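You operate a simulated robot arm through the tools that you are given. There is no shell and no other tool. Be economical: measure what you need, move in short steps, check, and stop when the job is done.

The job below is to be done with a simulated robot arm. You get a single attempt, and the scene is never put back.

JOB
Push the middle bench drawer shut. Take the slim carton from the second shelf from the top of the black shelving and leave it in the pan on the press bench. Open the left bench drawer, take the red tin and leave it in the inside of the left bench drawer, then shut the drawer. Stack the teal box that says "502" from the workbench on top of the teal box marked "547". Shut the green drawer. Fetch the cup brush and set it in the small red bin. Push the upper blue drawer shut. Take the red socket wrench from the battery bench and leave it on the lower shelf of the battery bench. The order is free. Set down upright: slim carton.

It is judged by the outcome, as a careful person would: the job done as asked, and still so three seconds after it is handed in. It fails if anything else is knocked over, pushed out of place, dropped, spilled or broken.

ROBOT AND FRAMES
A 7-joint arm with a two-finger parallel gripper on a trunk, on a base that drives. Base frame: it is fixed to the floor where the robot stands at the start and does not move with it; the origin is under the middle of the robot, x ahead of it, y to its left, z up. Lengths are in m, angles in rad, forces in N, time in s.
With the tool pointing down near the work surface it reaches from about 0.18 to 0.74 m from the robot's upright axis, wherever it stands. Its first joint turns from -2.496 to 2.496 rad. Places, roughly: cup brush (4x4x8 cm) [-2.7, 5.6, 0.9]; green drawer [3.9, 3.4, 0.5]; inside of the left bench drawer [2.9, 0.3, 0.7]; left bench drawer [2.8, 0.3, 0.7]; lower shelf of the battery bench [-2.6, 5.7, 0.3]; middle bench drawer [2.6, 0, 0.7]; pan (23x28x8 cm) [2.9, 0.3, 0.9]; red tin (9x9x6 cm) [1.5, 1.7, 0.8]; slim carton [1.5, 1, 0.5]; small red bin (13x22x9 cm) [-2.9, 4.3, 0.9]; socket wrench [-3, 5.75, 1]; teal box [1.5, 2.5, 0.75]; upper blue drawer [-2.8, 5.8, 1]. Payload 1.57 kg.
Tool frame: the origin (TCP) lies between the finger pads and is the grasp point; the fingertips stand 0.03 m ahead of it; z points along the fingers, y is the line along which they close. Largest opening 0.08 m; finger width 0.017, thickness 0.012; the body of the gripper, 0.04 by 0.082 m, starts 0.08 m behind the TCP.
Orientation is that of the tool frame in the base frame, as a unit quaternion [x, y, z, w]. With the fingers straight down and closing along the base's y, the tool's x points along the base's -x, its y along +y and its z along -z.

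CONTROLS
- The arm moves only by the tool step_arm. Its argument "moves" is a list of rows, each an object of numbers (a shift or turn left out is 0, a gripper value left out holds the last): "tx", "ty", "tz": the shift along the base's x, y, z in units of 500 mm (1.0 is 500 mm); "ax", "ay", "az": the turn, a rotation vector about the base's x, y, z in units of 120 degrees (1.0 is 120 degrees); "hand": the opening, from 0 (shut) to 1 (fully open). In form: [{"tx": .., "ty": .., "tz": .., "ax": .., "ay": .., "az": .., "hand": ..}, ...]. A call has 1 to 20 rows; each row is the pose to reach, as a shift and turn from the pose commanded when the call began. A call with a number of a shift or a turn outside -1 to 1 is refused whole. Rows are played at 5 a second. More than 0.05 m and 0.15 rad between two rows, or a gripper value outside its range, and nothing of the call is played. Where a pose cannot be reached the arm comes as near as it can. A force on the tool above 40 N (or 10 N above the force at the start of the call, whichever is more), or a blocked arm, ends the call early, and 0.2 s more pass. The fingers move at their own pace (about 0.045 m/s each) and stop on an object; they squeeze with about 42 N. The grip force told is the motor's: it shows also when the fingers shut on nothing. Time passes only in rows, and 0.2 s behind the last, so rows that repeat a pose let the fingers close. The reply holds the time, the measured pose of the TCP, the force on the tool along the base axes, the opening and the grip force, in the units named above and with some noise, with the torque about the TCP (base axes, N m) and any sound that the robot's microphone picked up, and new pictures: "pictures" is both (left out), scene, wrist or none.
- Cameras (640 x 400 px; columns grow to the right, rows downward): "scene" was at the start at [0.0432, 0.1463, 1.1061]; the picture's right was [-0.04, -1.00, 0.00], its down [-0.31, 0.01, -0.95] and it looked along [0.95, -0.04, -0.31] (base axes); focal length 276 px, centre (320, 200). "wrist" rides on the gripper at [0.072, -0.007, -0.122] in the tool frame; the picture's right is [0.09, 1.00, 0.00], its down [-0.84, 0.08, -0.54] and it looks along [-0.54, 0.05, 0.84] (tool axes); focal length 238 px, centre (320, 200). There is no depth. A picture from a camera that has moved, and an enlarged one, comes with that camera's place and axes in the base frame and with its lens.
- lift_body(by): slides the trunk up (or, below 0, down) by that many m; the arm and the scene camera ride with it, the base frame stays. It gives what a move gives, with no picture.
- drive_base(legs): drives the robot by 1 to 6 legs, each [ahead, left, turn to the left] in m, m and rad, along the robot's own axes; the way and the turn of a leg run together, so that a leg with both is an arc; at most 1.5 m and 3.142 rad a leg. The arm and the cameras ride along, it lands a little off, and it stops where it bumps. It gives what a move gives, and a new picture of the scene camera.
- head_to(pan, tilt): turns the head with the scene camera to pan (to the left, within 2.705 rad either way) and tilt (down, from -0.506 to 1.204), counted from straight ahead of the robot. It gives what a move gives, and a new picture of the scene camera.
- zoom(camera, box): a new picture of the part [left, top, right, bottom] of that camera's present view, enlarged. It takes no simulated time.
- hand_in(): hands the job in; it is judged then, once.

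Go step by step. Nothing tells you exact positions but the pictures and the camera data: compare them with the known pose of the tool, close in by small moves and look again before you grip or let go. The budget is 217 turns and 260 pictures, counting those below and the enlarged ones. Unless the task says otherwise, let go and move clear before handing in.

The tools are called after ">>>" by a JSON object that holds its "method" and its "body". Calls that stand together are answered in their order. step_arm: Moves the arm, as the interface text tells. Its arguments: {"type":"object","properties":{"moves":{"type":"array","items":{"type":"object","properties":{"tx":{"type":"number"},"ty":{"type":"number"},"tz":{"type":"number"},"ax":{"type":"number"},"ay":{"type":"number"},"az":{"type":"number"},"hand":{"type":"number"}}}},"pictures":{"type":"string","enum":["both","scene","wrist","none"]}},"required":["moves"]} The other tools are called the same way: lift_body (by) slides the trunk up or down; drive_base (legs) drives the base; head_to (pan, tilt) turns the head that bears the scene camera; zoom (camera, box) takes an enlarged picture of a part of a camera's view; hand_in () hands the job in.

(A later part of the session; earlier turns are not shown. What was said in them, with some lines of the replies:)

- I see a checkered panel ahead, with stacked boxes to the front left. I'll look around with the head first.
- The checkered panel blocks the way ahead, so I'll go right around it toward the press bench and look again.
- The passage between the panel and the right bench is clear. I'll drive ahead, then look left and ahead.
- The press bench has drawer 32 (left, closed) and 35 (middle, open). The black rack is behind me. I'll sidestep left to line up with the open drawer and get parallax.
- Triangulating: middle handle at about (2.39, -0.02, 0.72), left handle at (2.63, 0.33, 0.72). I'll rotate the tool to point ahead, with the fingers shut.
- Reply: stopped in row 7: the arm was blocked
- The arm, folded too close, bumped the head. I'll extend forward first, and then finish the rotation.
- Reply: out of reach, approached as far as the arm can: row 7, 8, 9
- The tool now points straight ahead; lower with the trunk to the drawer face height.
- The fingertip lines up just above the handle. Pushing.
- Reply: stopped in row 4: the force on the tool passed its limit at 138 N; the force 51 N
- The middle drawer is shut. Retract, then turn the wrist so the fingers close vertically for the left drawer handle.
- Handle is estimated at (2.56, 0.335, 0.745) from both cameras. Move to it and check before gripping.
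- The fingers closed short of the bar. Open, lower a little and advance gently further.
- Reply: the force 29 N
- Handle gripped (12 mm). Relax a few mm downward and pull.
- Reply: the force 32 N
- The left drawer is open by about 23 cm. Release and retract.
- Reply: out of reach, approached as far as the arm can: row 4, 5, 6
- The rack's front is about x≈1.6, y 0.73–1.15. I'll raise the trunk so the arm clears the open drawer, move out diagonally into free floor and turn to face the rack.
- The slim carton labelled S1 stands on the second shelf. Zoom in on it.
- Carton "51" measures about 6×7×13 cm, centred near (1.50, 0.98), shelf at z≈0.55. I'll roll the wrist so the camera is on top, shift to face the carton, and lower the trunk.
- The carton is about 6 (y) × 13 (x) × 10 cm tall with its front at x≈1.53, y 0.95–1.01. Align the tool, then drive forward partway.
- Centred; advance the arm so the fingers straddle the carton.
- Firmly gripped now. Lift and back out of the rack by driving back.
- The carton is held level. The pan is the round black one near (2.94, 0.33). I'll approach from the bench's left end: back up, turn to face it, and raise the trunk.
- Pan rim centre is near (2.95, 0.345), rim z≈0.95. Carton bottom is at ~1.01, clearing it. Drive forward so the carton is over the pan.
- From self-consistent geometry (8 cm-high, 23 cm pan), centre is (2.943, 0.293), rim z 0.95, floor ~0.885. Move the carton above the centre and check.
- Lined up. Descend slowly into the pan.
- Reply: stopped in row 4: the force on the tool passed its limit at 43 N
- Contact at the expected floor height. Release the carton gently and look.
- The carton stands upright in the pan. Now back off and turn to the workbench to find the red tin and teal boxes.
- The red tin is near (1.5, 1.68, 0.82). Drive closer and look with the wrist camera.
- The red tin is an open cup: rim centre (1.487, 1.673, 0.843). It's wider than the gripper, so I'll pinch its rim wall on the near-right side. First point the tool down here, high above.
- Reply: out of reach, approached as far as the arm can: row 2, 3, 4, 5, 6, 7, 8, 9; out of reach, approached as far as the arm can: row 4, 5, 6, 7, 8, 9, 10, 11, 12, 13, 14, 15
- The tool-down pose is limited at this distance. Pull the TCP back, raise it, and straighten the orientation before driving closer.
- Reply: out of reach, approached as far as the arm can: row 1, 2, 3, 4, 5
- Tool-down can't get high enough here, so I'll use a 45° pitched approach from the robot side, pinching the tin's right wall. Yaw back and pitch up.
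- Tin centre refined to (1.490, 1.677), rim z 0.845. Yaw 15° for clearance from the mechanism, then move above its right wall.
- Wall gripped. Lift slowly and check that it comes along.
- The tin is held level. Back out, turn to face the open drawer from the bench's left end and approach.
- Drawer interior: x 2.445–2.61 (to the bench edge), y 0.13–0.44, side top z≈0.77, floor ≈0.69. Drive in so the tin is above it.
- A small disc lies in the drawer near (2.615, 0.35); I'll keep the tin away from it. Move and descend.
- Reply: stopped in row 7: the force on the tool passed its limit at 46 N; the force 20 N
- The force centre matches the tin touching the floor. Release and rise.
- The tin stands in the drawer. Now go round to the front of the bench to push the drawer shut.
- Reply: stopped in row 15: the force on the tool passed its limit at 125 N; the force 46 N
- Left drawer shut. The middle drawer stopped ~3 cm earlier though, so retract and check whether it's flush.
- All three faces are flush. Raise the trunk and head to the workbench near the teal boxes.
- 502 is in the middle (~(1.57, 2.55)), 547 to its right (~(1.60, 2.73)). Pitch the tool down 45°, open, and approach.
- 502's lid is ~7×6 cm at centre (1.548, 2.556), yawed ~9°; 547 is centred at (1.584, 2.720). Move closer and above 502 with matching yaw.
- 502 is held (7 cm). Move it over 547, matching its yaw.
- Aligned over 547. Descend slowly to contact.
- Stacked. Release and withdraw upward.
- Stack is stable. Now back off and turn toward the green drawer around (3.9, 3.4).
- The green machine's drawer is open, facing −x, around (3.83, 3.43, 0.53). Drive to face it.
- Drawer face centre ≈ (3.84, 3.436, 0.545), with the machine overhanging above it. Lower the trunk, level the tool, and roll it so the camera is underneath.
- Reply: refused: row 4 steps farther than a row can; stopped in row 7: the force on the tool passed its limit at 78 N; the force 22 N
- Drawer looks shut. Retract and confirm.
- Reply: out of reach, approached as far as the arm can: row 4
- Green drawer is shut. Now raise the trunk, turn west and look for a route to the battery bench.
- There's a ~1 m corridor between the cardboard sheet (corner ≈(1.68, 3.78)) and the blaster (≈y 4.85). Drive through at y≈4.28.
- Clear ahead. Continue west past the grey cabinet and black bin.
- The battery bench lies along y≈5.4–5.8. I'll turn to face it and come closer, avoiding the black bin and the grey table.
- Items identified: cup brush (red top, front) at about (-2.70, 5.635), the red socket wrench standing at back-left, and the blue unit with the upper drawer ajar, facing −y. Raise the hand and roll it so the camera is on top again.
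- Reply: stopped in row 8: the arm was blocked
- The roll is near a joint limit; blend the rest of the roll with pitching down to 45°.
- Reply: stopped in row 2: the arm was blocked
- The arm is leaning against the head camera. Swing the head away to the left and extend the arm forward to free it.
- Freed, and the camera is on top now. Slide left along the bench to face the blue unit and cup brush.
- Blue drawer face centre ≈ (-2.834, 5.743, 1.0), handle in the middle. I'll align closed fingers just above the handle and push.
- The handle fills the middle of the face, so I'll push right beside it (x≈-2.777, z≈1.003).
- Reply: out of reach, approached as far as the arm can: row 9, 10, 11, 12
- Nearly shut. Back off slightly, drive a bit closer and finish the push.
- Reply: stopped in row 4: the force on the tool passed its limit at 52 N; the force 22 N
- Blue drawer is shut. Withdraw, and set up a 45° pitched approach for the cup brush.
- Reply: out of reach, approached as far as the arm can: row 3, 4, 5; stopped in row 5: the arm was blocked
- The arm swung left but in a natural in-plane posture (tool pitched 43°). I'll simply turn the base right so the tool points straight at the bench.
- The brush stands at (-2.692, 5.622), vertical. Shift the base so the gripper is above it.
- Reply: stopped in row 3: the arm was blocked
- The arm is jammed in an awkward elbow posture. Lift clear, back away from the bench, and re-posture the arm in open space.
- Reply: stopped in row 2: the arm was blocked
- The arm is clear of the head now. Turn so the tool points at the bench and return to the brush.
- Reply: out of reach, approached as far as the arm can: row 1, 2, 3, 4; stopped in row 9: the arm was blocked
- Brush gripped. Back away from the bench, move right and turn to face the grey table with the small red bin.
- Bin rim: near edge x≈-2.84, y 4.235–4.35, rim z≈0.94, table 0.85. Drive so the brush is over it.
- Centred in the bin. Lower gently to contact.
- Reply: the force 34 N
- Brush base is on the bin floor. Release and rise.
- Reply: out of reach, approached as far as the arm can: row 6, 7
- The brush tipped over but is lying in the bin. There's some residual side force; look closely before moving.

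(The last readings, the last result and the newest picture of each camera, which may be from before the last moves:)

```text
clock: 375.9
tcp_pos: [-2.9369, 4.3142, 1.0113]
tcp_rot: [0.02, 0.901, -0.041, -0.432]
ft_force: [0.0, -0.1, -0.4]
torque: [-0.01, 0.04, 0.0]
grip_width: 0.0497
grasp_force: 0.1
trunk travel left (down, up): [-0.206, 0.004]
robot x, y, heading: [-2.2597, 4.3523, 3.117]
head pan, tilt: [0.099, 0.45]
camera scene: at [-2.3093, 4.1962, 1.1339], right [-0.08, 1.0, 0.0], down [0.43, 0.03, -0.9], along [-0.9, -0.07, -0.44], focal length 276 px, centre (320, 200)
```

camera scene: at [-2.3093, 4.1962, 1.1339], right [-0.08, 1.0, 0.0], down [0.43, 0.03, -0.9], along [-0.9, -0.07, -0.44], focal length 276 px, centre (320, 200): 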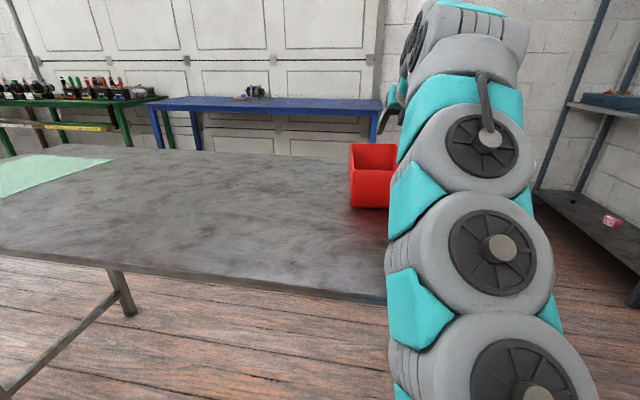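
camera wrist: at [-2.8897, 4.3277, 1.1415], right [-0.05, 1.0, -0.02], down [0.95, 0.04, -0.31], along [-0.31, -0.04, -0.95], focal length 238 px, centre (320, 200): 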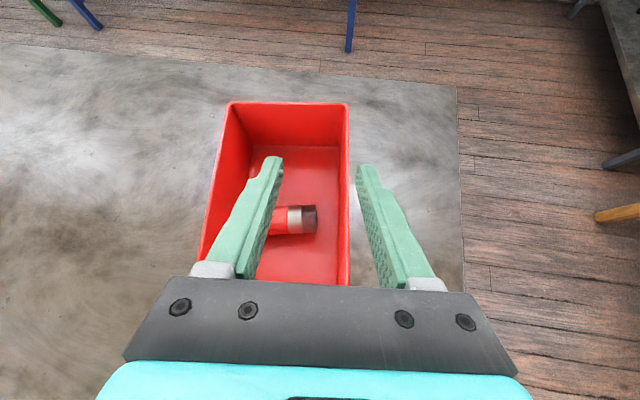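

>>> {"method": "drive_base", "body": {"legs": [[-0.24, 0, 0]]}}

>>> {"method": "zoom", "body": {"camera": "wrist", "box": [0, 0, 640, 400]}}

```text
clock: 377.6
tcp_pos: [-2.6999, 4.3129, 1.0117]
tcp_rot: [0.023, 0.901, -0.039, -0.432]
ft_force: [-0.6, 0.6, -0.3]
torque: [-0.02, 0.0, -0.02]
grip_width: 0.0497
grasp_force: 0.2
trunk travel left (down, up): [-0.206, 0.004]
robot x, y, heading: [-2.0243, 4.3488, 3.122]
head pan, tilt: [0.099, 0.45]
camera scene: at [-2.0696, 4.1909, 1.1339], right [-0.08, 1.0, 0.0], down [0.43, 0.03, -0.9], along [-0.9, -0.07, -0.44], focal length 276 px, centre (320, 200)
```

scene: 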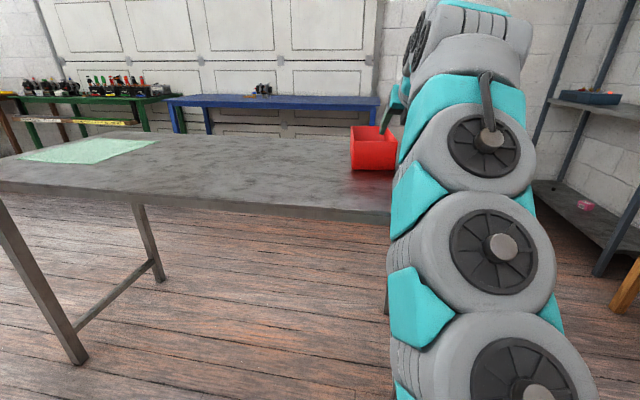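

```text
1.00 times, centred on (320, 200) of wrist (not enlarged: the box is as wide or as high as the picture)
camera zoom: at [-2.6492, 4.318, 1.1432], right [-0.05, 1.0, -0.02], down [0.95, 0.04, -0.32], along [-0.32, -0.03, -0.95], focal length 238 px, centre (320, 200)
```

zoom: 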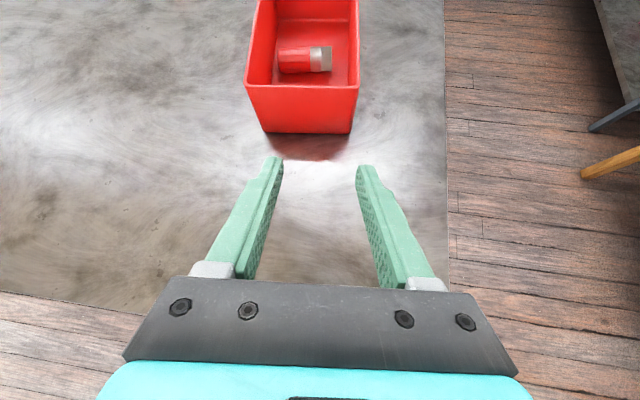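

The brush lies safely in the bin, and the bin is essentially in place (≤1 cm). Next, the socket wrench: first adjust the arm to a flatter pitch and shift it right, away from the head.

>>> {"method": "step_arm", "body": {"moves": [{"ty": 0.06, "ay": 0.04}, {"ty": 0.12, "ay": 0.08}, {"ty": 0.18, "ay": 0.12}, {"ty": 0.24, "ay": 0.12, "tz": 0.02}], "pictures": "scene"}}

```text
clock: 378.6
tcp_pos: [-2.6989, 4.4316, 1.0223]
tcp_rot: [0.018, 0.84, -0.041, -0.541]
ft_force: [0.1, -0.5, -0.7]
torque: [0.03, 0.01, -0.01]
grip_width: 0.0497
grasp_force: 0.0
trunk travel left (down, up): [-0.206, 0.004]
robot x, y, heading: [-2.0261, 4.3499, 3.127]
head pan, tilt: [0.099, 0.45]
camera scene: at [-2.0696, 4.191, 1.1339], right [-0.08, 1.0, 0.0], down [0.43, 0.03, -0.9], along [-0.9, -0.07, -0.44], focal length 276 px, centre (320, 200)
```

scene: 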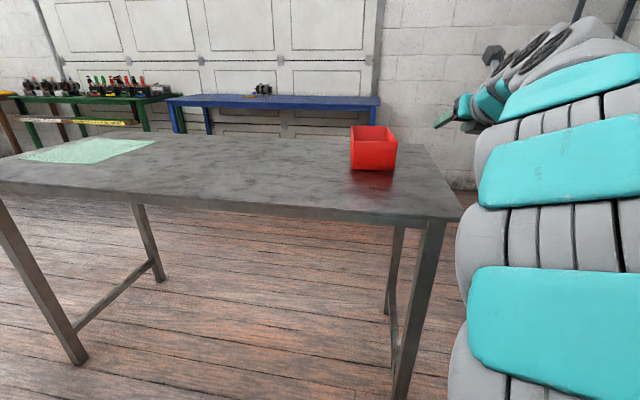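

Good, elbow is on the right again. Turn to the bench and slide left in front of the wrench.

>>> {"method": "drive_base", "body": {"legs": [[0, 0, -1.557], [0.41, 0, 0], [0, 1.13, 0]]}}

>>> {"method": "head_to", "body": {"pan": 0.0, "tilt": 0.3}}

>>> {"method": "zoom", "body": {"camera": "wrist", "box": [0, 0, 640, 400]}}

```text
clock: 390.4
tcp_pos: [-3.1041, 5.4299, 1.0212]
tcp_rot: [0.601, 0.587, 0.349, -0.416]
ft_force: [0.3, -0.7, 0.0]
torque: [-0.03, 0.03, 0.04]
grip_width: 0.0498
grasp_force: 0.2
trunk travel left (down, up): [-0.206, 0.004]
robot x, y, heading: [-3.171, 4.7531, 1.579]
head pan, tilt: [0.099, 0.45]
camera scene: at [-3.331, 4.7965, 1.1339], right [0.99, 0.1, 0.0], down [0.04, -0.43, -0.9], along [-0.09, 0.9, -0.44], focal length 276 px, centre (320, 200)
```

scene: 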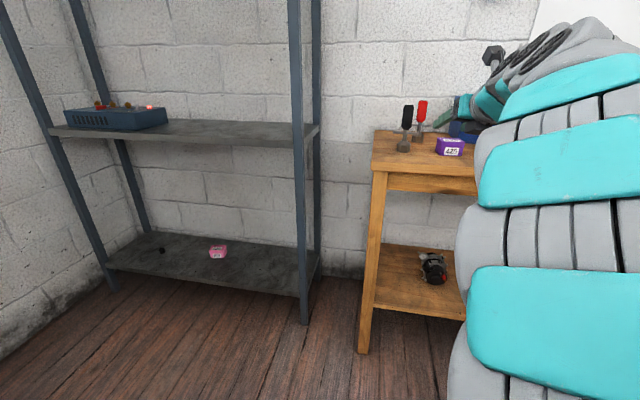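

```text
clock: 391.1
tcp_pos: [-3.1031, 5.4307, 1.0227]
tcp_rot: [0.601, 0.587, 0.348, -0.416]
ft_force: [0.6, -0.1, -0.4]
torque: [-0.01, -0.03, 0.01]
grip_width: 0.0495
grasp_force: 0.1
trunk travel left (down, up): [-0.206, 0.004]
robot x, y, heading: [-3.1707, 4.753, 1.572]
head pan, tilt: [0.0, 0.3]
camera scene: at [-3.3219, 4.7984, 1.1478], right [1.0, 0.0, 0.0], down [0.0, -0.3, -0.96], along [0.0, 0.96, -0.3], focal length 276 px, centre (320, 200)
```

scene: 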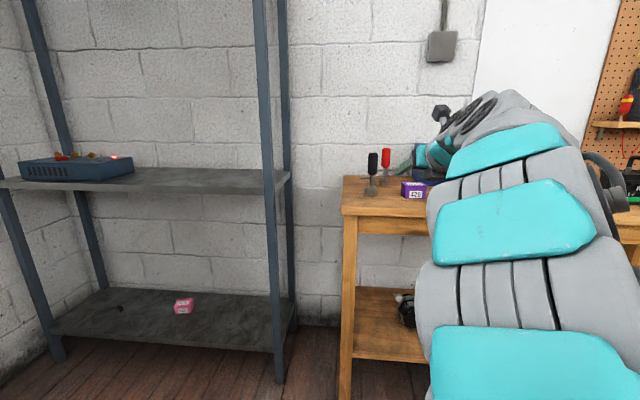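

```text
1.00 times, centred on (320, 200) of wrist (not enlarged: the box is as wide or as high as the picture)
camera zoom: at [-3.0962, 5.349, 1.1367], right [1.0, 0.07, -0.01], down [0.06, -0.84, -0.54], along [-0.05, 0.54, -0.84], focal length 238 px, centre (320, 200)
```

zoom: 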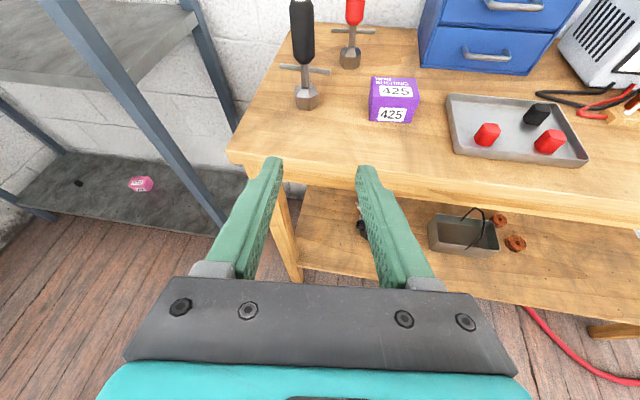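

Red wrench at (-3.077, 5.862), handle z≈0.95–1.02; black wrench at (-3.15, 5.73); purple box at (-3.02, 5.70). Align, then approach over the box with clearance from the black handle.

>>> {"method": "step_arm", "body": {"moves": [{"tx": 0.03, "az": 0.025, "tz": -0.03, "hand": 0.7}, {"tx": 0.07, "az": 0.05, "tz": -0.064}, {"tx": 0.078, "az": 0.05, "tz": -0.07}], "pictures": "none"}}

>>> {"method": "drive_base", "body": {"legs": [[0.27, 0, 0]]}}

>>> {"method": "zoom", "body": {"camera": "wrist", "box": [0, 0, 640, 400]}}

```text
clock: 391.9
tcp_pos: [-3.0656, 5.4288, 0.9863]
tcp_rot: [0.568, 0.618, 0.327, -0.434]
ft_force: [-0.1, 0.7, -0.2]
torque: [-0.01, 0.0, 0.03]
grip_width: 0.0559
grasp_force: 0.1
trunk travel left (down, up): [-0.206, 0.004]
robot x, y, heading: [-3.1694, 4.7578, 1.573]
head pan, tilt: [0.0, 0.3]
```

```text
clock: 393.8
tcp_pos: [-3.0641, 5.6978, 0.9851]
tcp_rot: [0.569, 0.617, 0.327, -0.434]
ft_force: [0.7, -0.1, -0.1]
torque: [0.05, 0.0, 0.0]
grip_width: 0.0561
grasp_force: 0.1
trunk travel left (down, up): [-0.206, 0.004]
robot x, y, heading: [-3.1718, 5.0234, 1.57]
head pan, tilt: [0.0, 0.3]
camera scene: at [-3.3221, 5.0664, 1.1478], right [1.0, 0.0, 0.0], down [0.0, -0.3, -0.96], along [0.0, 0.96, -0.3], focal length 276 px, centre (320, 200)
```

scene: 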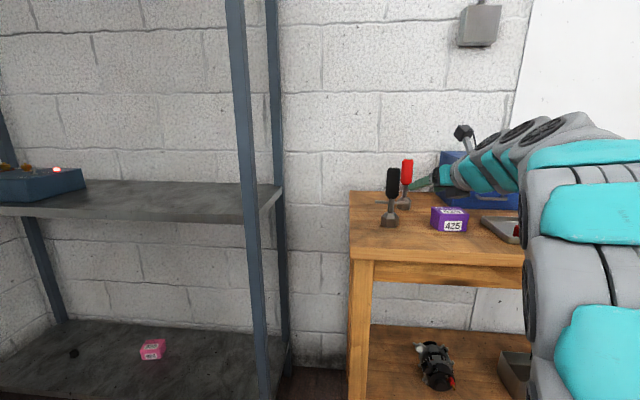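

```text
1.00 times, centred on (320, 200) of wrist (not enlarged: the box is as wide or as high as the picture)
camera zoom: at [-3.0488, 5.6176, 1.1006], right [0.98, 0.18, -0.01], down [0.15, -0.83, -0.54], along [-0.1, 0.53, -0.84], focal length 238 px, centre (320, 200)
```

zoom: 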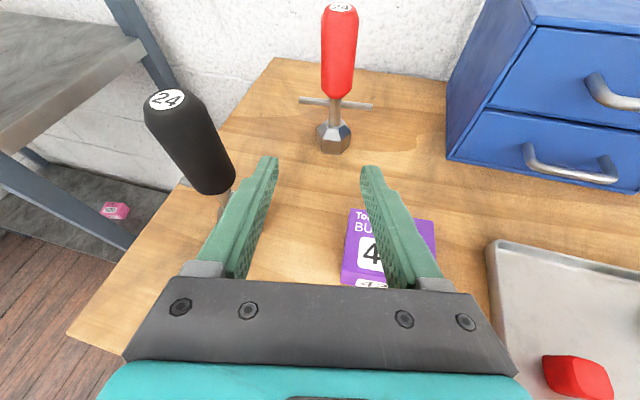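

Shift 1 cm left, open slightly more, then drive in.

>>> {"method": "step_arm", "body": {"moves": [{"tx": -0.02, "hand": 0.87}, {"tx": -0.02, "tz": 0.004}], "pictures": "none"}}

>>> {"method": "drive_base", "body": {"legs": [[0.12, 0, 0]]}}

>>> {"method": "zoom", "body": {"camera": "wrist", "box": [0, 0, 640, 400]}}

```text
clock: 394.4
tcp_pos: [-3.0737, 5.6981, 0.989]
tcp_rot: [0.569, 0.618, 0.326, -0.433]
ft_force: [-0.5, -0.1, -0.9]
torque: [0.01, 0.01, 0.0]
grip_width: 0.0697
grasp_force: 0.0
trunk travel left (down, up): [-0.206, 0.004]
robot x, y, heading: [-3.1721, 5.0239, 1.569]
head pan, tilt: [0.0, 0.3]
```

```text
clock: 395.6
tcp_pos: [-3.0738, 5.8189, 0.9874]
tcp_rot: [0.569, 0.618, 0.326, -0.433]
ft_force: [0.7, 0.5, 0.6]
torque: [0.02, 0.02, 0.01]
grip_width: 0.0697
grasp_force: 0.0
trunk travel left (down, up): [-0.206, 0.004]
robot x, y, heading: [-3.1775, 5.1427, 1.57]
head pan, tilt: [0.0, 0.3]
camera scene: at [-3.3222, 5.188, 1.1478], right [1.0, 0.0, 0.0], down [0.0, -0.3, -0.96], along [0.0, 0.96, -0.3], focal length 276 px, centre (320, 200)
```

scene: 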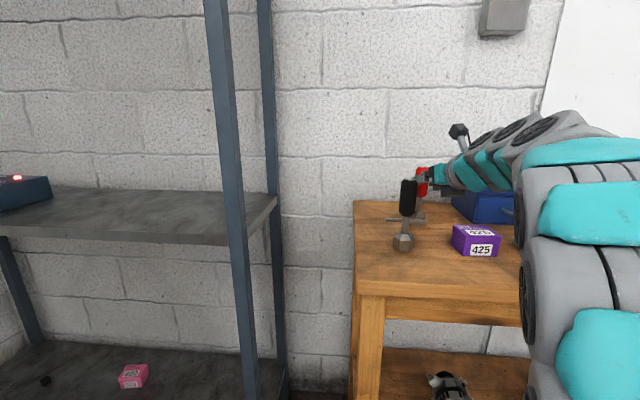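

```text
1.00 times, centred on (320, 200) of wrist (not enlarged: the box is as wide or as high as the picture)
camera zoom: at [-3.0587, 5.7391, 1.1031], right [0.98, 0.18, -0.01], down [0.14, -0.83, -0.54], along [-0.1, 0.53, -0.84], focal length 238 px, centre (320, 200)
```

zoom: 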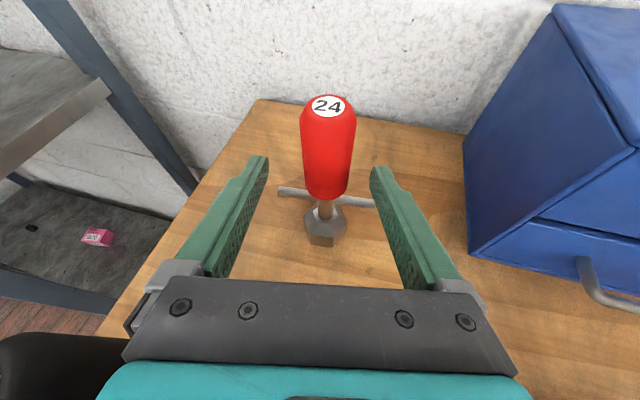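

>>> {"method": "step_arm", "body": {"moves": [{"ty": 0.03, "tx": -0.002}, {"ty": 0.06, "tx": -0.004}, {"ty": 0.064, "tx": -0.004, "hand": 0}, {"ty": 0.064, "tx": -0.004}, {"ty": 0.064, "tx": -0.004}, {"ty": 0.064, "tx": -0.004}, {"ty": 0.064, "tx": -0.004}], "pictures": "wrist"}}

```text
clock: 397.2
tcp_pos: [-3.0756, 5.8498, 0.9883]
tcp_rot: [0.57, 0.618, 0.326, -0.433]
ft_force: [2.5, 2.5, 2.4]
torque: [0.13, -0.18, 0.01]
grip_width: 0.0324
grasp_force: 39.8
trunk travel left (down, up): [-0.206, 0.004]
robot x, y, heading: [-3.1705, 5.1403, 1.573]
head pan, tilt: [0.0, 0.3]
camera wrist: at [-3.0602, 5.771, 1.1034], right [0.98, 0.18, -0.01], down [0.14, -0.83, -0.54], along [-0.1, 0.53, -0.84], focal length 238 px, centre (320, 200)
```

wrist: 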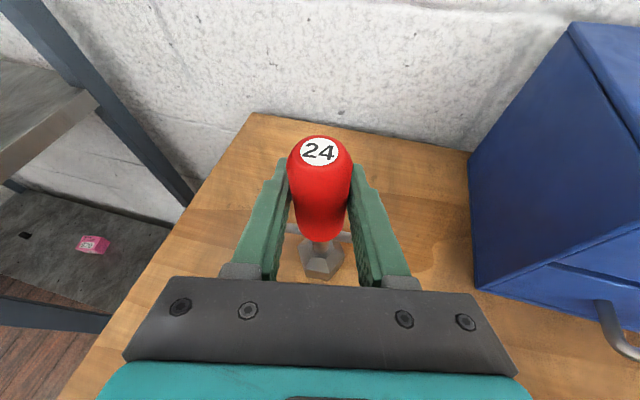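

Gripped (32 mm). Lift a little at a time, verifying it doesn't drift.

>>> {"method": "step_arm", "body": {"moves": [{"tz": 0.03}, {"tz": 0.06}, {"tz": 0.08}], "pictures": "none"}}

```text
clock: 398.0
tcp_pos: [-3.0751, 5.8503, 1.0265]
tcp_rot: [0.57, 0.618, 0.326, -0.433]
ft_force: [0.9, -0.4, -3.0]
torque: [0.02, 0.0, 0.01]
grip_width: 0.0324
grasp_force: 40.8
trunk travel left (down, up): [-0.206, 0.004]
robot x, y, heading: [-3.1671, 5.1423, 1.572]
head pan, tilt: [0.0, 0.3]
```

>>> {"method": "step_arm", "body": {"moves": [{"tz": 0.03}, {"tz": 0.06}, {"tz": 0.08}], "pictures": "wrist"}}

```text
clock: 398.8
tcp_pos: [-3.0759, 5.8509, 1.0677]
tcp_rot: [0.569, 0.617, 0.327, -0.433]
ft_force: [0.8, -0.5, -0.8]
torque: [0.0, 0.0, 0.01]
grip_width: 0.0323
grasp_force: 40.7
trunk travel left (down, up): [-0.206, 0.004]
robot x, y, heading: [-3.1721, 5.1429, 1.568]
head pan, tilt: [0.0, 0.3]
camera wrist: at [-3.0612, 5.7712, 1.1834], right [0.98, 0.18, -0.01], down [0.15, -0.83, -0.54], along [-0.1, 0.53, -0.84], focal length 238 px, centre (320, 200)
```

wrist: 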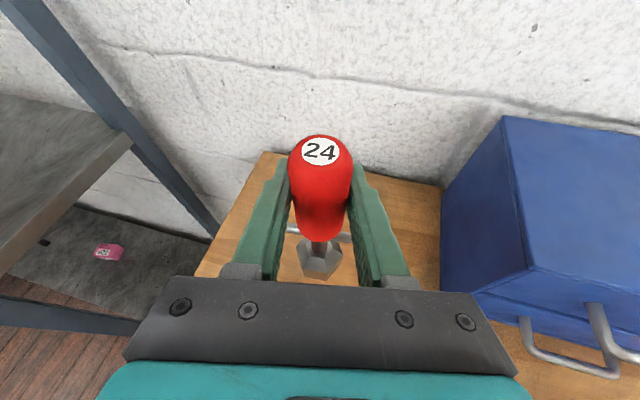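

>>> {"method": "drive_base", "body": {"legs": [[-0.39, 0, 0]]}}

>>> {"method": "zoom", "body": {"camera": "wrist", "box": [0, 0, 640, 400]}}

```text
clock: 401.2
tcp_pos: [-3.0729, 5.4685, 1.0682]
tcp_rot: [0.573, 0.615, 0.328, -0.431]
ft_force: [0.0, -0.2, -1.9]
torque: [0.0, 0.0, 0.02]
grip_width: 0.0318
grasp_force: 39.9
trunk travel left (down, up): [-0.206, 0.004]
robot x, y, heading: [-3.1746, 4.7657, 1.572]
head pan, tilt: [0.0, 0.3]
camera scene: at [-3.3233, 4.8074, 1.1478], right [1.0, -0.01, 0.0], down [0.0, -0.3, -0.96], along [0.01, 0.96, -0.3], focal length 276 px, centre (320, 200)
```

scene: 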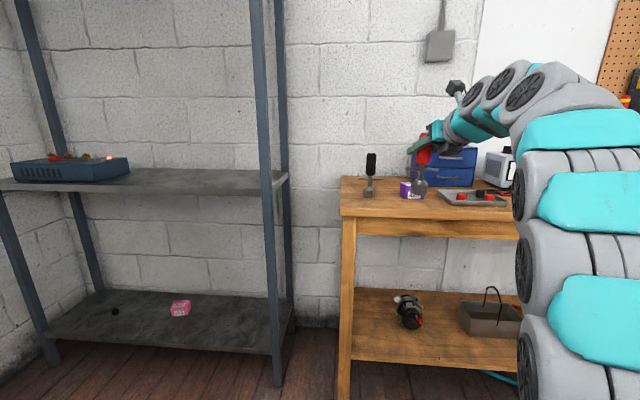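

```text
1.00 times, centred on (320, 200) of wrist (not enlarged: the box is as wide or as high as the picture)
camera zoom: at [-3.0578, 5.3886, 1.1832], right [0.99, 0.17, -0.01], down [0.14, -0.83, -0.54], along [-0.1, 0.53, -0.84], focal length 238 px, centre (320, 200)
```

zoom: 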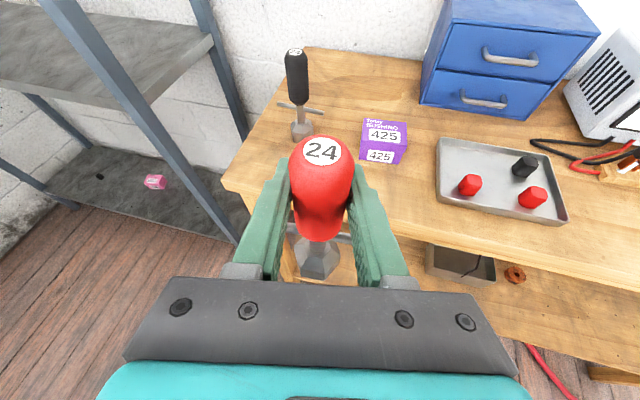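

All intact. Slide right to the free part of the lower shelf and lower the trunk.

>>> {"method": "drive_base", "body": {"legs": [[0, -0.87, 0]]}}

>>> {"method": "lift_body", "body": {"by": -0.2}}

>>> {"method": "head_to", "body": {"pan": 0.0, "tilt": 0.5}}

```text
clock: 405.8
tcp_pos: [-2.2079, 5.4594, 1.068]
tcp_rot: [0.573, 0.615, 0.329, -0.431]
ft_force: [0.5, 0.9, -2.5]
torque: [0.05, 0.0, 0.02]
grip_width: 0.0312
grasp_force: 39.8
trunk travel left (down, up): [-0.206, 0.004]
robot x, y, heading: [-2.3115, 4.7567, 1.558]
head pan, tilt: [0.0, 0.3]
camera scene: at [-2.4603, 4.8001, 1.1478], right [1.0, -0.01, 0.0], down [0.0, -0.3, -0.96], along [0.01, 0.96, -0.3], focal length 276 px, centre (320, 200)
```

scene: 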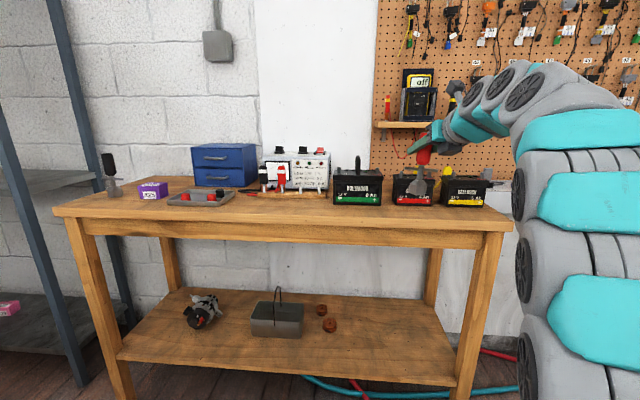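

```text
clock: 407.5
tcp_pos: [-2.2071, 5.4599, 0.9015]
tcp_rot: [0.569, 0.611, 0.337, -0.436]
ft_force: [1.5, 4.9, 7.5]
torque: [0.42, -0.23, 0.07]
grip_width: 0.0311
grasp_force: 39.9
trunk travel left (down, up): [-0.03, 0.18]
robot x, y, heading: [-2.3102, 4.7547, 1.553]
head pan, tilt: [0.0, 0.3]
stopped: the force on the tool passed its limit at 62 N (the readings are from after the stop); the commanded pose is now the measured one
```

```text
clock: 408.2
tcp_pos: [-2.207, 5.4604, 0.9013]
tcp_rot: [0.568, 0.612, 0.336, -0.437]
ft_force: [-0.2, 1.2, 7.4]
torque: [0.31, -0.23, -0.01]
grip_width: 0.0309
grasp_force: 40.0
trunk travel left (down, up): [-0.03, 0.18]
robot x, y, heading: [-2.3117, 4.7522, 1.559]
head pan, tilt: [0.0, 0.499]
camera scene: at [-2.4603, 4.7976, 0.9534], right [1.0, -0.01, 0.0], down [0.0, -0.48, -0.88], along [0.01, 0.88, -0.48], focal length 276 px, centre (320, 200)
```

scene: 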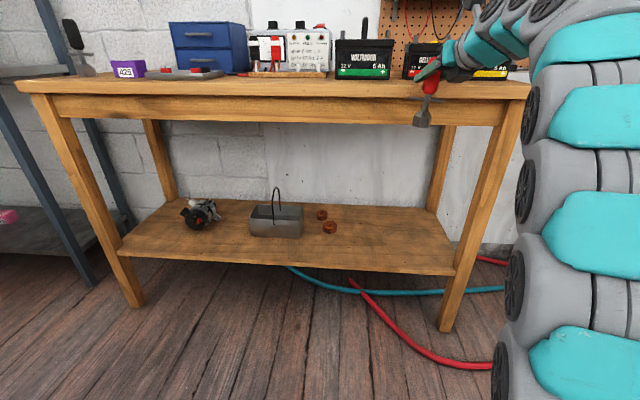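

The fingertips touched the bench's front edge. Raise slightly, back off 10 cm, then continue down.

>>> {"method": "lift_body", "body": {"by": 0.03}}

>>> {"method": "drive_base", "body": {"legs": [[-0.12, 0, 0]]}}

>>> {"method": "lift_body", "body": {"by": -0.205}}

>>> {"method": "zoom", "body": {"camera": "scene", "box": [0, 0, 640, 400]}}

```text
clock: 409.0
tcp_pos: [-2.2081, 5.46, 0.9299]
tcp_rot: [0.567, 0.612, 0.335, -0.437]
ft_force: [-0.2, 0.0, -3.1]
torque: [-0.01, -0.01, -0.01]
grip_width: 0.0309
grasp_force: 40.1
trunk travel left (down, up): [-0.06, 0.15]
robot x, y, heading: [-2.3093, 4.7568, 1.555]
head pan, tilt: [0.0, 0.499]
```

```text
clock: 410.2
tcp_pos: [-2.207, 5.3389, 0.9307]
tcp_rot: [0.57, 0.609, 0.338, -0.435]
ft_force: [-0.2, 0.7, -2.2]
torque: [0.03, -0.02, -0.04]
grip_width: 0.031
grasp_force: 39.2
trunk travel left (down, up): [-0.06, 0.15]
robot x, y, heading: [-2.3113, 4.6358, 1.556]
head pan, tilt: [0.0, 0.499]
camera scene: at [-2.4615, 4.6781, 0.9833], right [1.0, -0.01, 0.0], down [-0.01, -0.48, -0.88], along [0.01, 0.88, -0.48], focal length 276 px, centre (320, 200)
```

scene: 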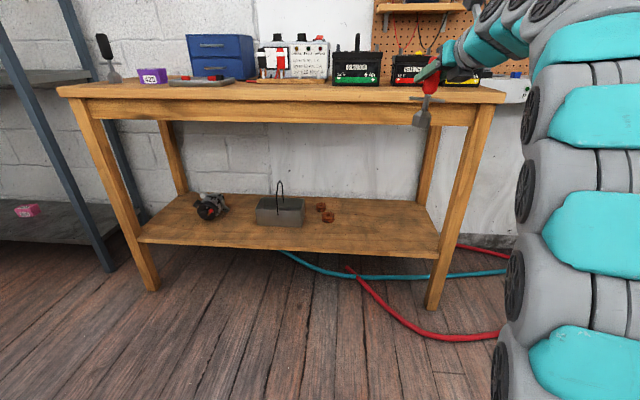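

```text
clock: 411.2
tcp_pos: [-2.2082, 5.3397, 0.8697]
tcp_rot: [0.57, 0.61, 0.337, -0.435]
ft_force: [-0.3, 0.4, -2.6]
torque: [0.04, -0.01, 0.04]
grip_width: 0.0309
grasp_force: 39.9
out of reach, approached as far as the arm can: row 1
trunk travel left (down, up): [0.0, 0.21]
robot x, y, heading: [-2.3135, 4.637, 1.562]
head pan, tilt: [0.0, 0.499]
```

```text
1.00 times, centred on (320, 200) of scene (not enlarged: the box is as wide or as high as the picture)
camera zoom: at [-2.4615, 4.6781, 0.9232], right [1.0, -0.01, 0.0], down [-0.01, -0.48, -0.88], along [0.01, 0.88, -0.48], focal length 276 px, centre (320, 200)
```

zoom: 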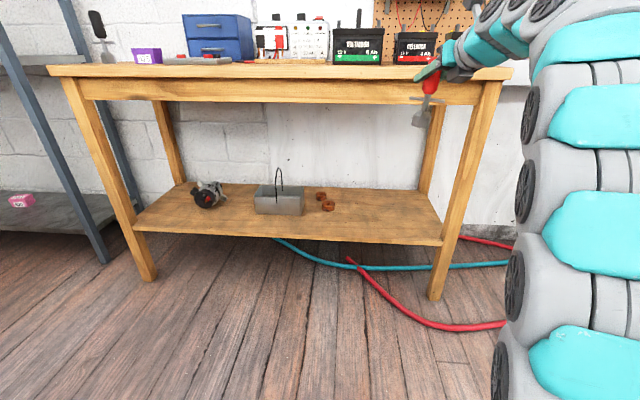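

The bench is slightly slanted; shelf front edge at y≈5.52 here, top z≈0.30. Keep the tool orientation so the wrench stays vertical, and lower the arm.

>>> {"method": "step_arm", "body": {"moves": [{"tz": -0.09}, {"tz": -0.18}, {"tz": -0.27}, {"tz": -0.36}, {"tz": -0.45}, {"tz": -0.54}, {"tz": -0.63}, {"tz": -0.72}], "pictures": "scene"}}

```text
clock: 413.0
tcp_pos: [-2.207, 5.3377, 0.5094]
tcp_rot: [0.57, 0.61, 0.337, -0.435]
ft_force: [0.7, -0.3, -2.2]
torque: [0.0, 0.0, 0.0]
grip_width: 0.0309
grasp_force: 40.4
trunk travel left (down, up): [0.0, 0.21]
robot x, y, heading: [-2.3122, 4.6363, 1.558]
head pan, tilt: [0.0, 0.499]
camera scene: at [-2.4614, 4.6781, 0.9232], right [1.0, -0.01, 0.0], down [-0.01, -0.48, -0.88], along [0.01, 0.88, -0.48], focal length 276 px, centre (320, 200)
```

scene: 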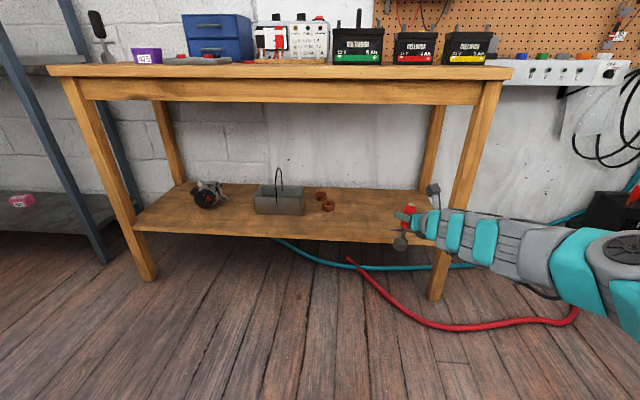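

>>> {"method": "drive_base", "body": {"legs": [[0.2, 0.02, 0]]}}

>>> {"method": "zoom", "body": {"camera": "wrist", "box": [0, 0, 640, 400]}}

```text
clock: 414.6
tcp_pos: [-2.2232, 5.5394, 0.5103]
tcp_rot: [0.57, 0.61, 0.337, -0.435]
ft_force: [-0.4, 0.5, -3.7]
torque: [-0.01, 0.02, 0.0]
grip_width: 0.0308
grasp_force: 39.8
trunk travel left (down, up): [0.0, 0.21]
robot x, y, heading: [-2.332, 4.8394, 1.557]
head pan, tilt: [0.0, 0.499]
camera scene: at [-2.4791, 4.8792, 0.9232], right [1.0, -0.01, 0.0], down [-0.01, -0.48, -0.88], along [0.01, 0.88, -0.48], focal length 276 px, centre (320, 200)
```

scene: 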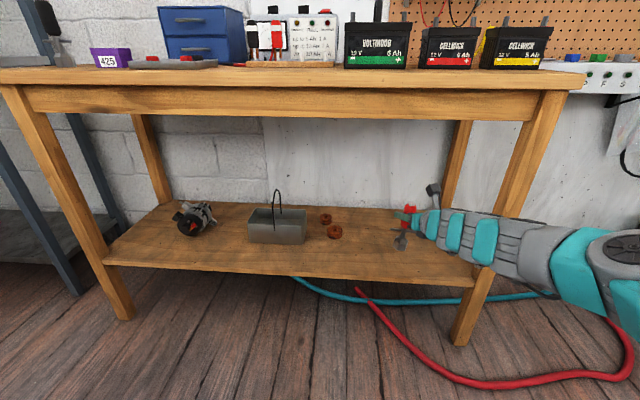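

```text
1.00 times, centred on (320, 200) of wrist (not enlarged: the box is as wide or as high as the picture)
camera zoom: at [-2.2094, 5.4569, 0.6236], right [0.99, 0.16, 0.0], down [0.13, -0.82, -0.56], along [-0.09, 0.55, -0.83], focal length 238 px, centre (320, 200)
```

zoom: 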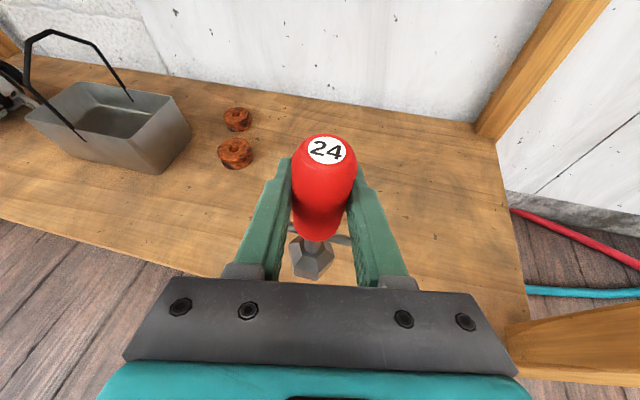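

>>> {"method": "drive_base", "body": {"legs": [[0.09, 0, 0]]}}

>>> {"method": "step_arm", "body": {"moves": [{"tz": -0.06}, {"tz": -0.12}, {"tz": -0.15}], "pictures": "both"}}

```text
clock: 415.7
tcp_pos: [-2.2223, 5.6272, 0.5101]
tcp_rot: [0.57, 0.61, 0.337, -0.436]
ft_force: [-0.8, 0.7, -2.9]
torque: [0.0, 0.01, -0.02]
grip_width: 0.031
grasp_force: 39.7
trunk travel left (down, up): [0.0, 0.21]
robot x, y, heading: [-2.326, 4.9236, 1.557]
head pan, tilt: [0.0, 0.499]
camera scene: at [-2.4779, 4.9671, 0.9232], right [1.0, -0.01, 0.0], down [-0.01, -0.48, -0.88], along [0.01, 0.88, -0.48], focal length 276 px, centre (320, 200)
```

scene: 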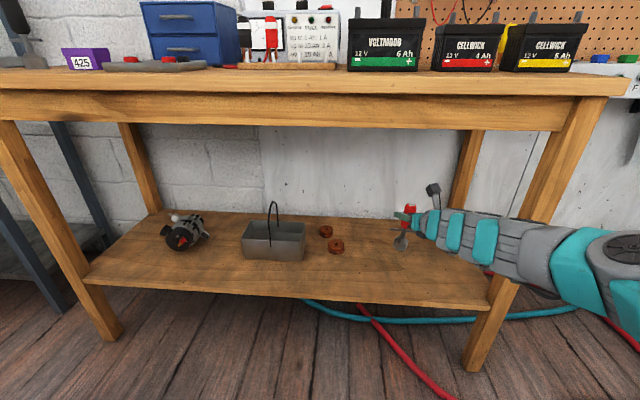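

```text
clock: 416.5
tcp_pos: [-2.2224, 5.6269, 0.4358]
tcp_rot: [0.569, 0.61, 0.337, -0.436]
ft_force: [-0.1, 0.1, -2.3]
torque: [0.0, 0.02, -0.01]
grip_width: 0.0309
grasp_force: 39.9
trunk travel left (down, up): [0.0, 0.21]
robot x, y, heading: [-2.3326, 4.9222, 1.551]
head pan, tilt: [0.0, 0.499]
camera scene: at [-2.4779, 4.9671, 0.9232], right [1.0, -0.01, 0.0], down [-0.01, -0.48, -0.88], along [0.01, 0.88, -0.48], focal length 276 px, centre (320, 200)
camera wrist: at [-2.2091, 5.5448, 0.5489], right [0.99, 0.16, 0.0], down [0.13, -0.82, -0.56], along [-0.09, 0.55, -0.83], focal length 238 px, centre (320, 200)
```

scene: 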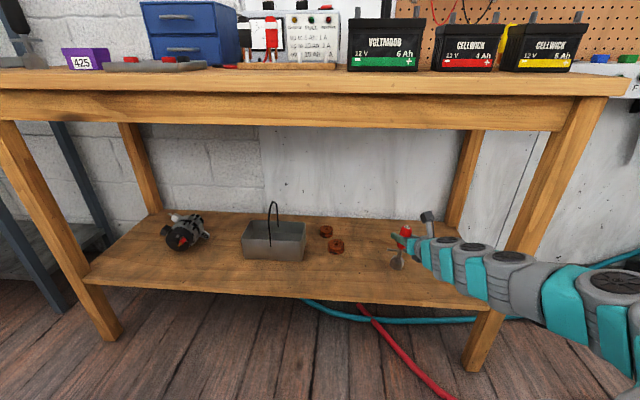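
wrist: 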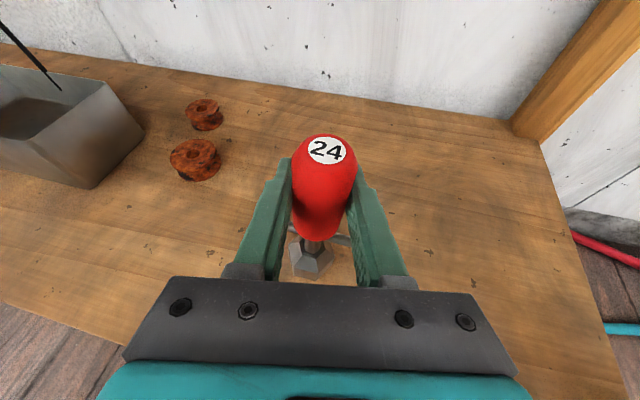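

Well positioned over the shelf. Lower slowly to contact.

>>> {"method": "step_arm", "body": {"moves": [{"tz": -0.012}, {"tz": -0.022}, {"tz": -0.03}, {"tz": -0.038}, {"tz": -0.046}, {"tz": -0.054}, {"tz": -0.062}, {"tz": -0.07}], "pictures": "wrist"}}

```text
clock: 418.2
tcp_pos: [-2.2222, 5.6267, 0.4096]
tcp_rot: [0.568, 0.609, 0.341, -0.437]
ft_force: [-2.3, -4.0, 26.7]
torque: [-0.61, -0.09, -0.06]
grip_width: 0.0306
grasp_force: 39.6
trunk travel left (down, up): [0.0, 0.21]
robot x, y, heading: [-2.3297, 4.9264, 1.557]
head pan, tilt: [0.0, 0.499]
stopped in row 8: the force on the tool passed its limit at 46 N (the readings are from after the stop); the commanded pose is now the measured one
camera wrist: at [-2.2091, 5.5433, 0.5219], right [0.99, 0.16, 0.0], down [0.13, -0.81, -0.57], along [-0.09, 0.56, -0.82], focal length 238 px, centre (320, 200)
```

wrist: 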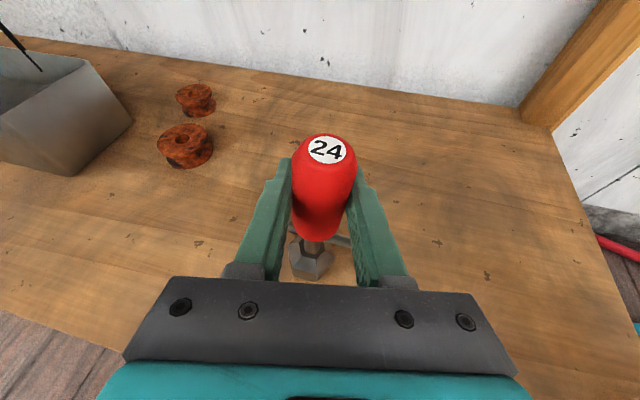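

>>> {"method": "step_arm", "body": {"moves": [{"tz": 0.004}, {"tz": 0.004, "hand": 0.5}, {"tz": 0.004, "hand": 0.7}, {"tz": 0.004, "hand": 0.9}, {"tz": 0.004}], "pictures": "wrist"}}

```text
clock: 419.4
tcp_pos: [-2.2215, 5.6281, 0.408]
tcp_rot: [0.567, 0.61, 0.339, -0.437]
ft_force: [-0.1, -0.2, 0.6]
torque: [0.01, 0.02, -0.04]
grip_width: 0.0721
grasp_force: 0.0
trunk travel left (down, up): [0.0, 0.21]
robot x, y, heading: [-2.3315, 4.924, 1.557]
head pan, tilt: [0.0, 0.499]
camera wrist: at [-2.2088, 5.5439, 0.5221], right [0.99, 0.16, 0.0], down [0.13, -0.82, -0.56], along [-0.09, 0.56, -0.83], focal length 238 px, centre (320, 200)
```

wrist: 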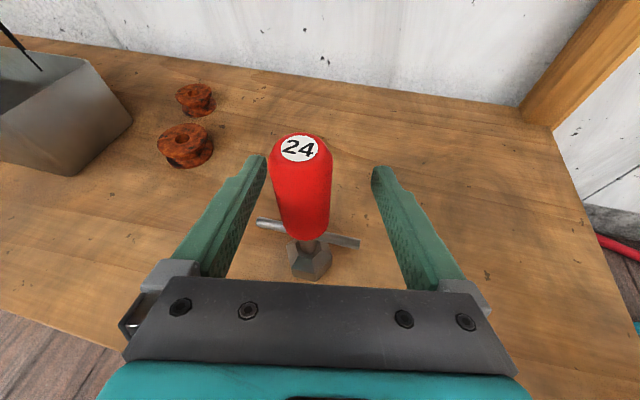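

>>> {"method": "step_arm", "body": {"moves": [{"tx": -0.02}, {"tx": -0.014, "ty": -0.05}, {"tx": -0.004, "ty": -0.12}, {"tx": 0.008, "ty": -0.19}], "pictures": "both"}}

```text
clock: 420.4
tcp_pos: [-2.2128, 5.5419, 0.4096]
tcp_rot: [0.572, 0.606, 0.349, -0.429]
ft_force: [0.5, -0.5, -0.1]
torque: [0.03, 0.02, 0.04]
grip_width: 0.0718
grasp_force: 0.0
out of reach, approached as far as the arm can: row 4
trunk travel left (down, up): [0.0, 0.21]
robot x, y, heading: [-2.3281, 4.9239, 1.562]
head pan, tilt: [0.0, 0.499]
camera scene: at [-2.4781, 4.9668, 0.9233], right [1.0, -0.01, 0.0], down [-0.01, -0.48, -0.88], along [0.01, 0.88, -0.48], focal length 276 px, centre (320, 200)
camera wrist: at [-2.2038, 5.4583, 0.5225], right [0.99, 0.14, 0.02], down [0.12, -0.82, -0.56], along [-0.06, 0.56, -0.83], focal length 238 px, centre (320, 200)
```

scene: 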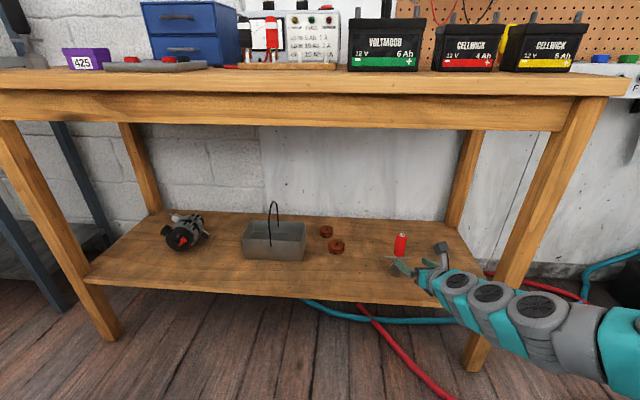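
wrist: 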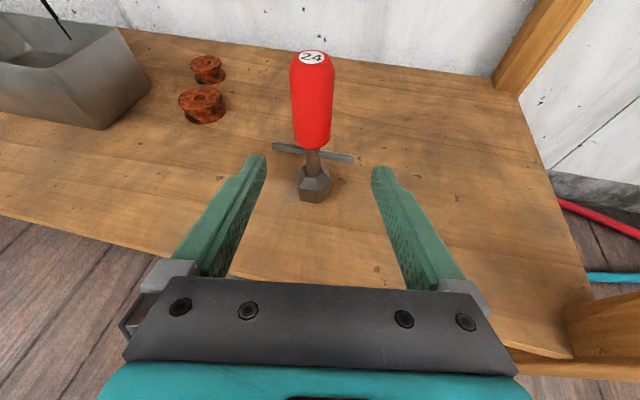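

The wrench stands on the lower shelf. Back clear and do a final check.

>>> {"method": "drive_base", "body": {"legs": [[-0.4, -0.05, 0]]}}

>>> {"method": "head_to", "body": {"pan": 0.25, "tilt": 0.3}}

>>> {"method": "zoom", "body": {"camera": "scene", "box": [120, 60, 520, 310]}}

```text
clock: 422.9
tcp_pos: [-2.1686, 5.1451, 0.4101]
tcp_rot: [0.572, 0.606, 0.349, -0.428]
ft_force: [0.0, 0.2, 0.3]
torque: [-0.03, 0.02, 0.02]
grip_width: 0.0721
grasp_force: 0.0
trunk travel left (down, up): [0.0, 0.21]
robot x, y, heading: [-2.2875, 4.5297, 1.555]
head pan, tilt: [0.0, 0.499]
camera scene: at [-2.433, 4.5707, 0.9232], right [1.0, -0.01, 0.0], down [-0.01, -0.48, -0.88], along [0.01, 0.88, -0.48], focal length 276 px, centre (320, 200)
```

scene: 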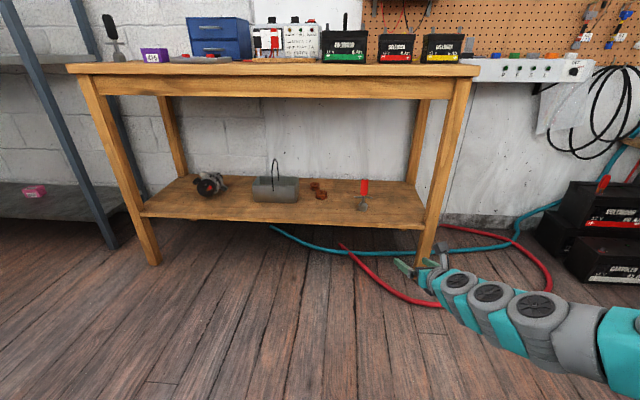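

```text
clock: 423.7
tcp_pos: [-2.1665, 5.1451, 0.4081]
tcp_rot: [0.573, 0.606, 0.349, -0.427]
ft_force: [0.2, 0.0, -0.6]
torque: [0.0, -0.02, -0.01]
grip_width: 0.072
grasp_force: 0.0
trunk travel left (down, up): [0.0, 0.21]
robot x, y, heading: [-2.2849, 4.5279, 1.561]
head pan, tilt: [0.25, 0.3]
camera scene: at [-2.456, 4.5705, 0.9416], right [0.97, 0.23, 0.0], down [0.07, -0.29, -0.96], along [-0.22, 0.93, -0.3], focal length 276 px, centre (320, 200)
```

scene: 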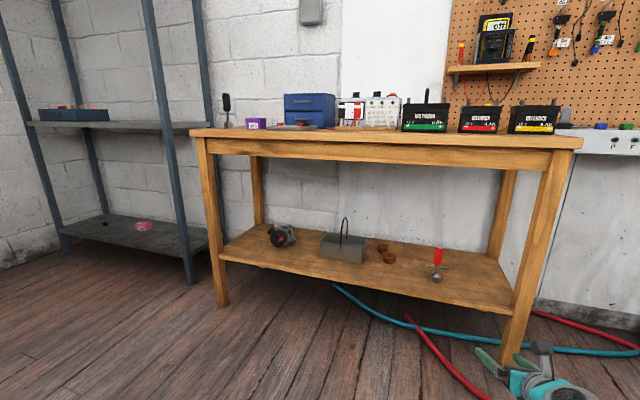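

```text
1.60 times, centred on (320, 185) of scene
camera zoom: at [-2.456, 4.5705, 0.9416], right [0.97, 0.23, 0.0], down [0.07, -0.29, -0.96], along [-0.22, 0.93, -0.3], focal length 442 px, centre (320, 224)
```

zoom: 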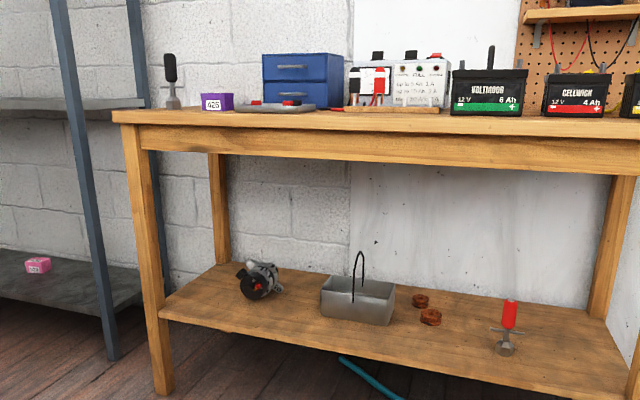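

>>> {"method": "hand_in", "body": {}}

```text
The job is handed in.
```

I handed the job in with every step done, as far as the cameras could show.

- **Drawers:** the middle bench drawer, left bench drawer, green drawer and upper blue drawer are all shut.
- **Slim carton:** it stands upright in the pan on the press bench.
- **Red tin:** it is inside the left bench drawer.
- **Teal boxes:** "502" is stacked on "547", offset by about 5 mm.
- **Cup brush:** it is in the small red bin, lying on its side. I knocked it over while lifting the gripper out. The bin turned a few degrees, with its far end moved about 3 cm.
- **Socket wrench:** the red one stands upright on the lower shelf of the battery bench. While lowering it, the fingertips pressed on the bench's front edge at up to 62 N; I saw nothing move.
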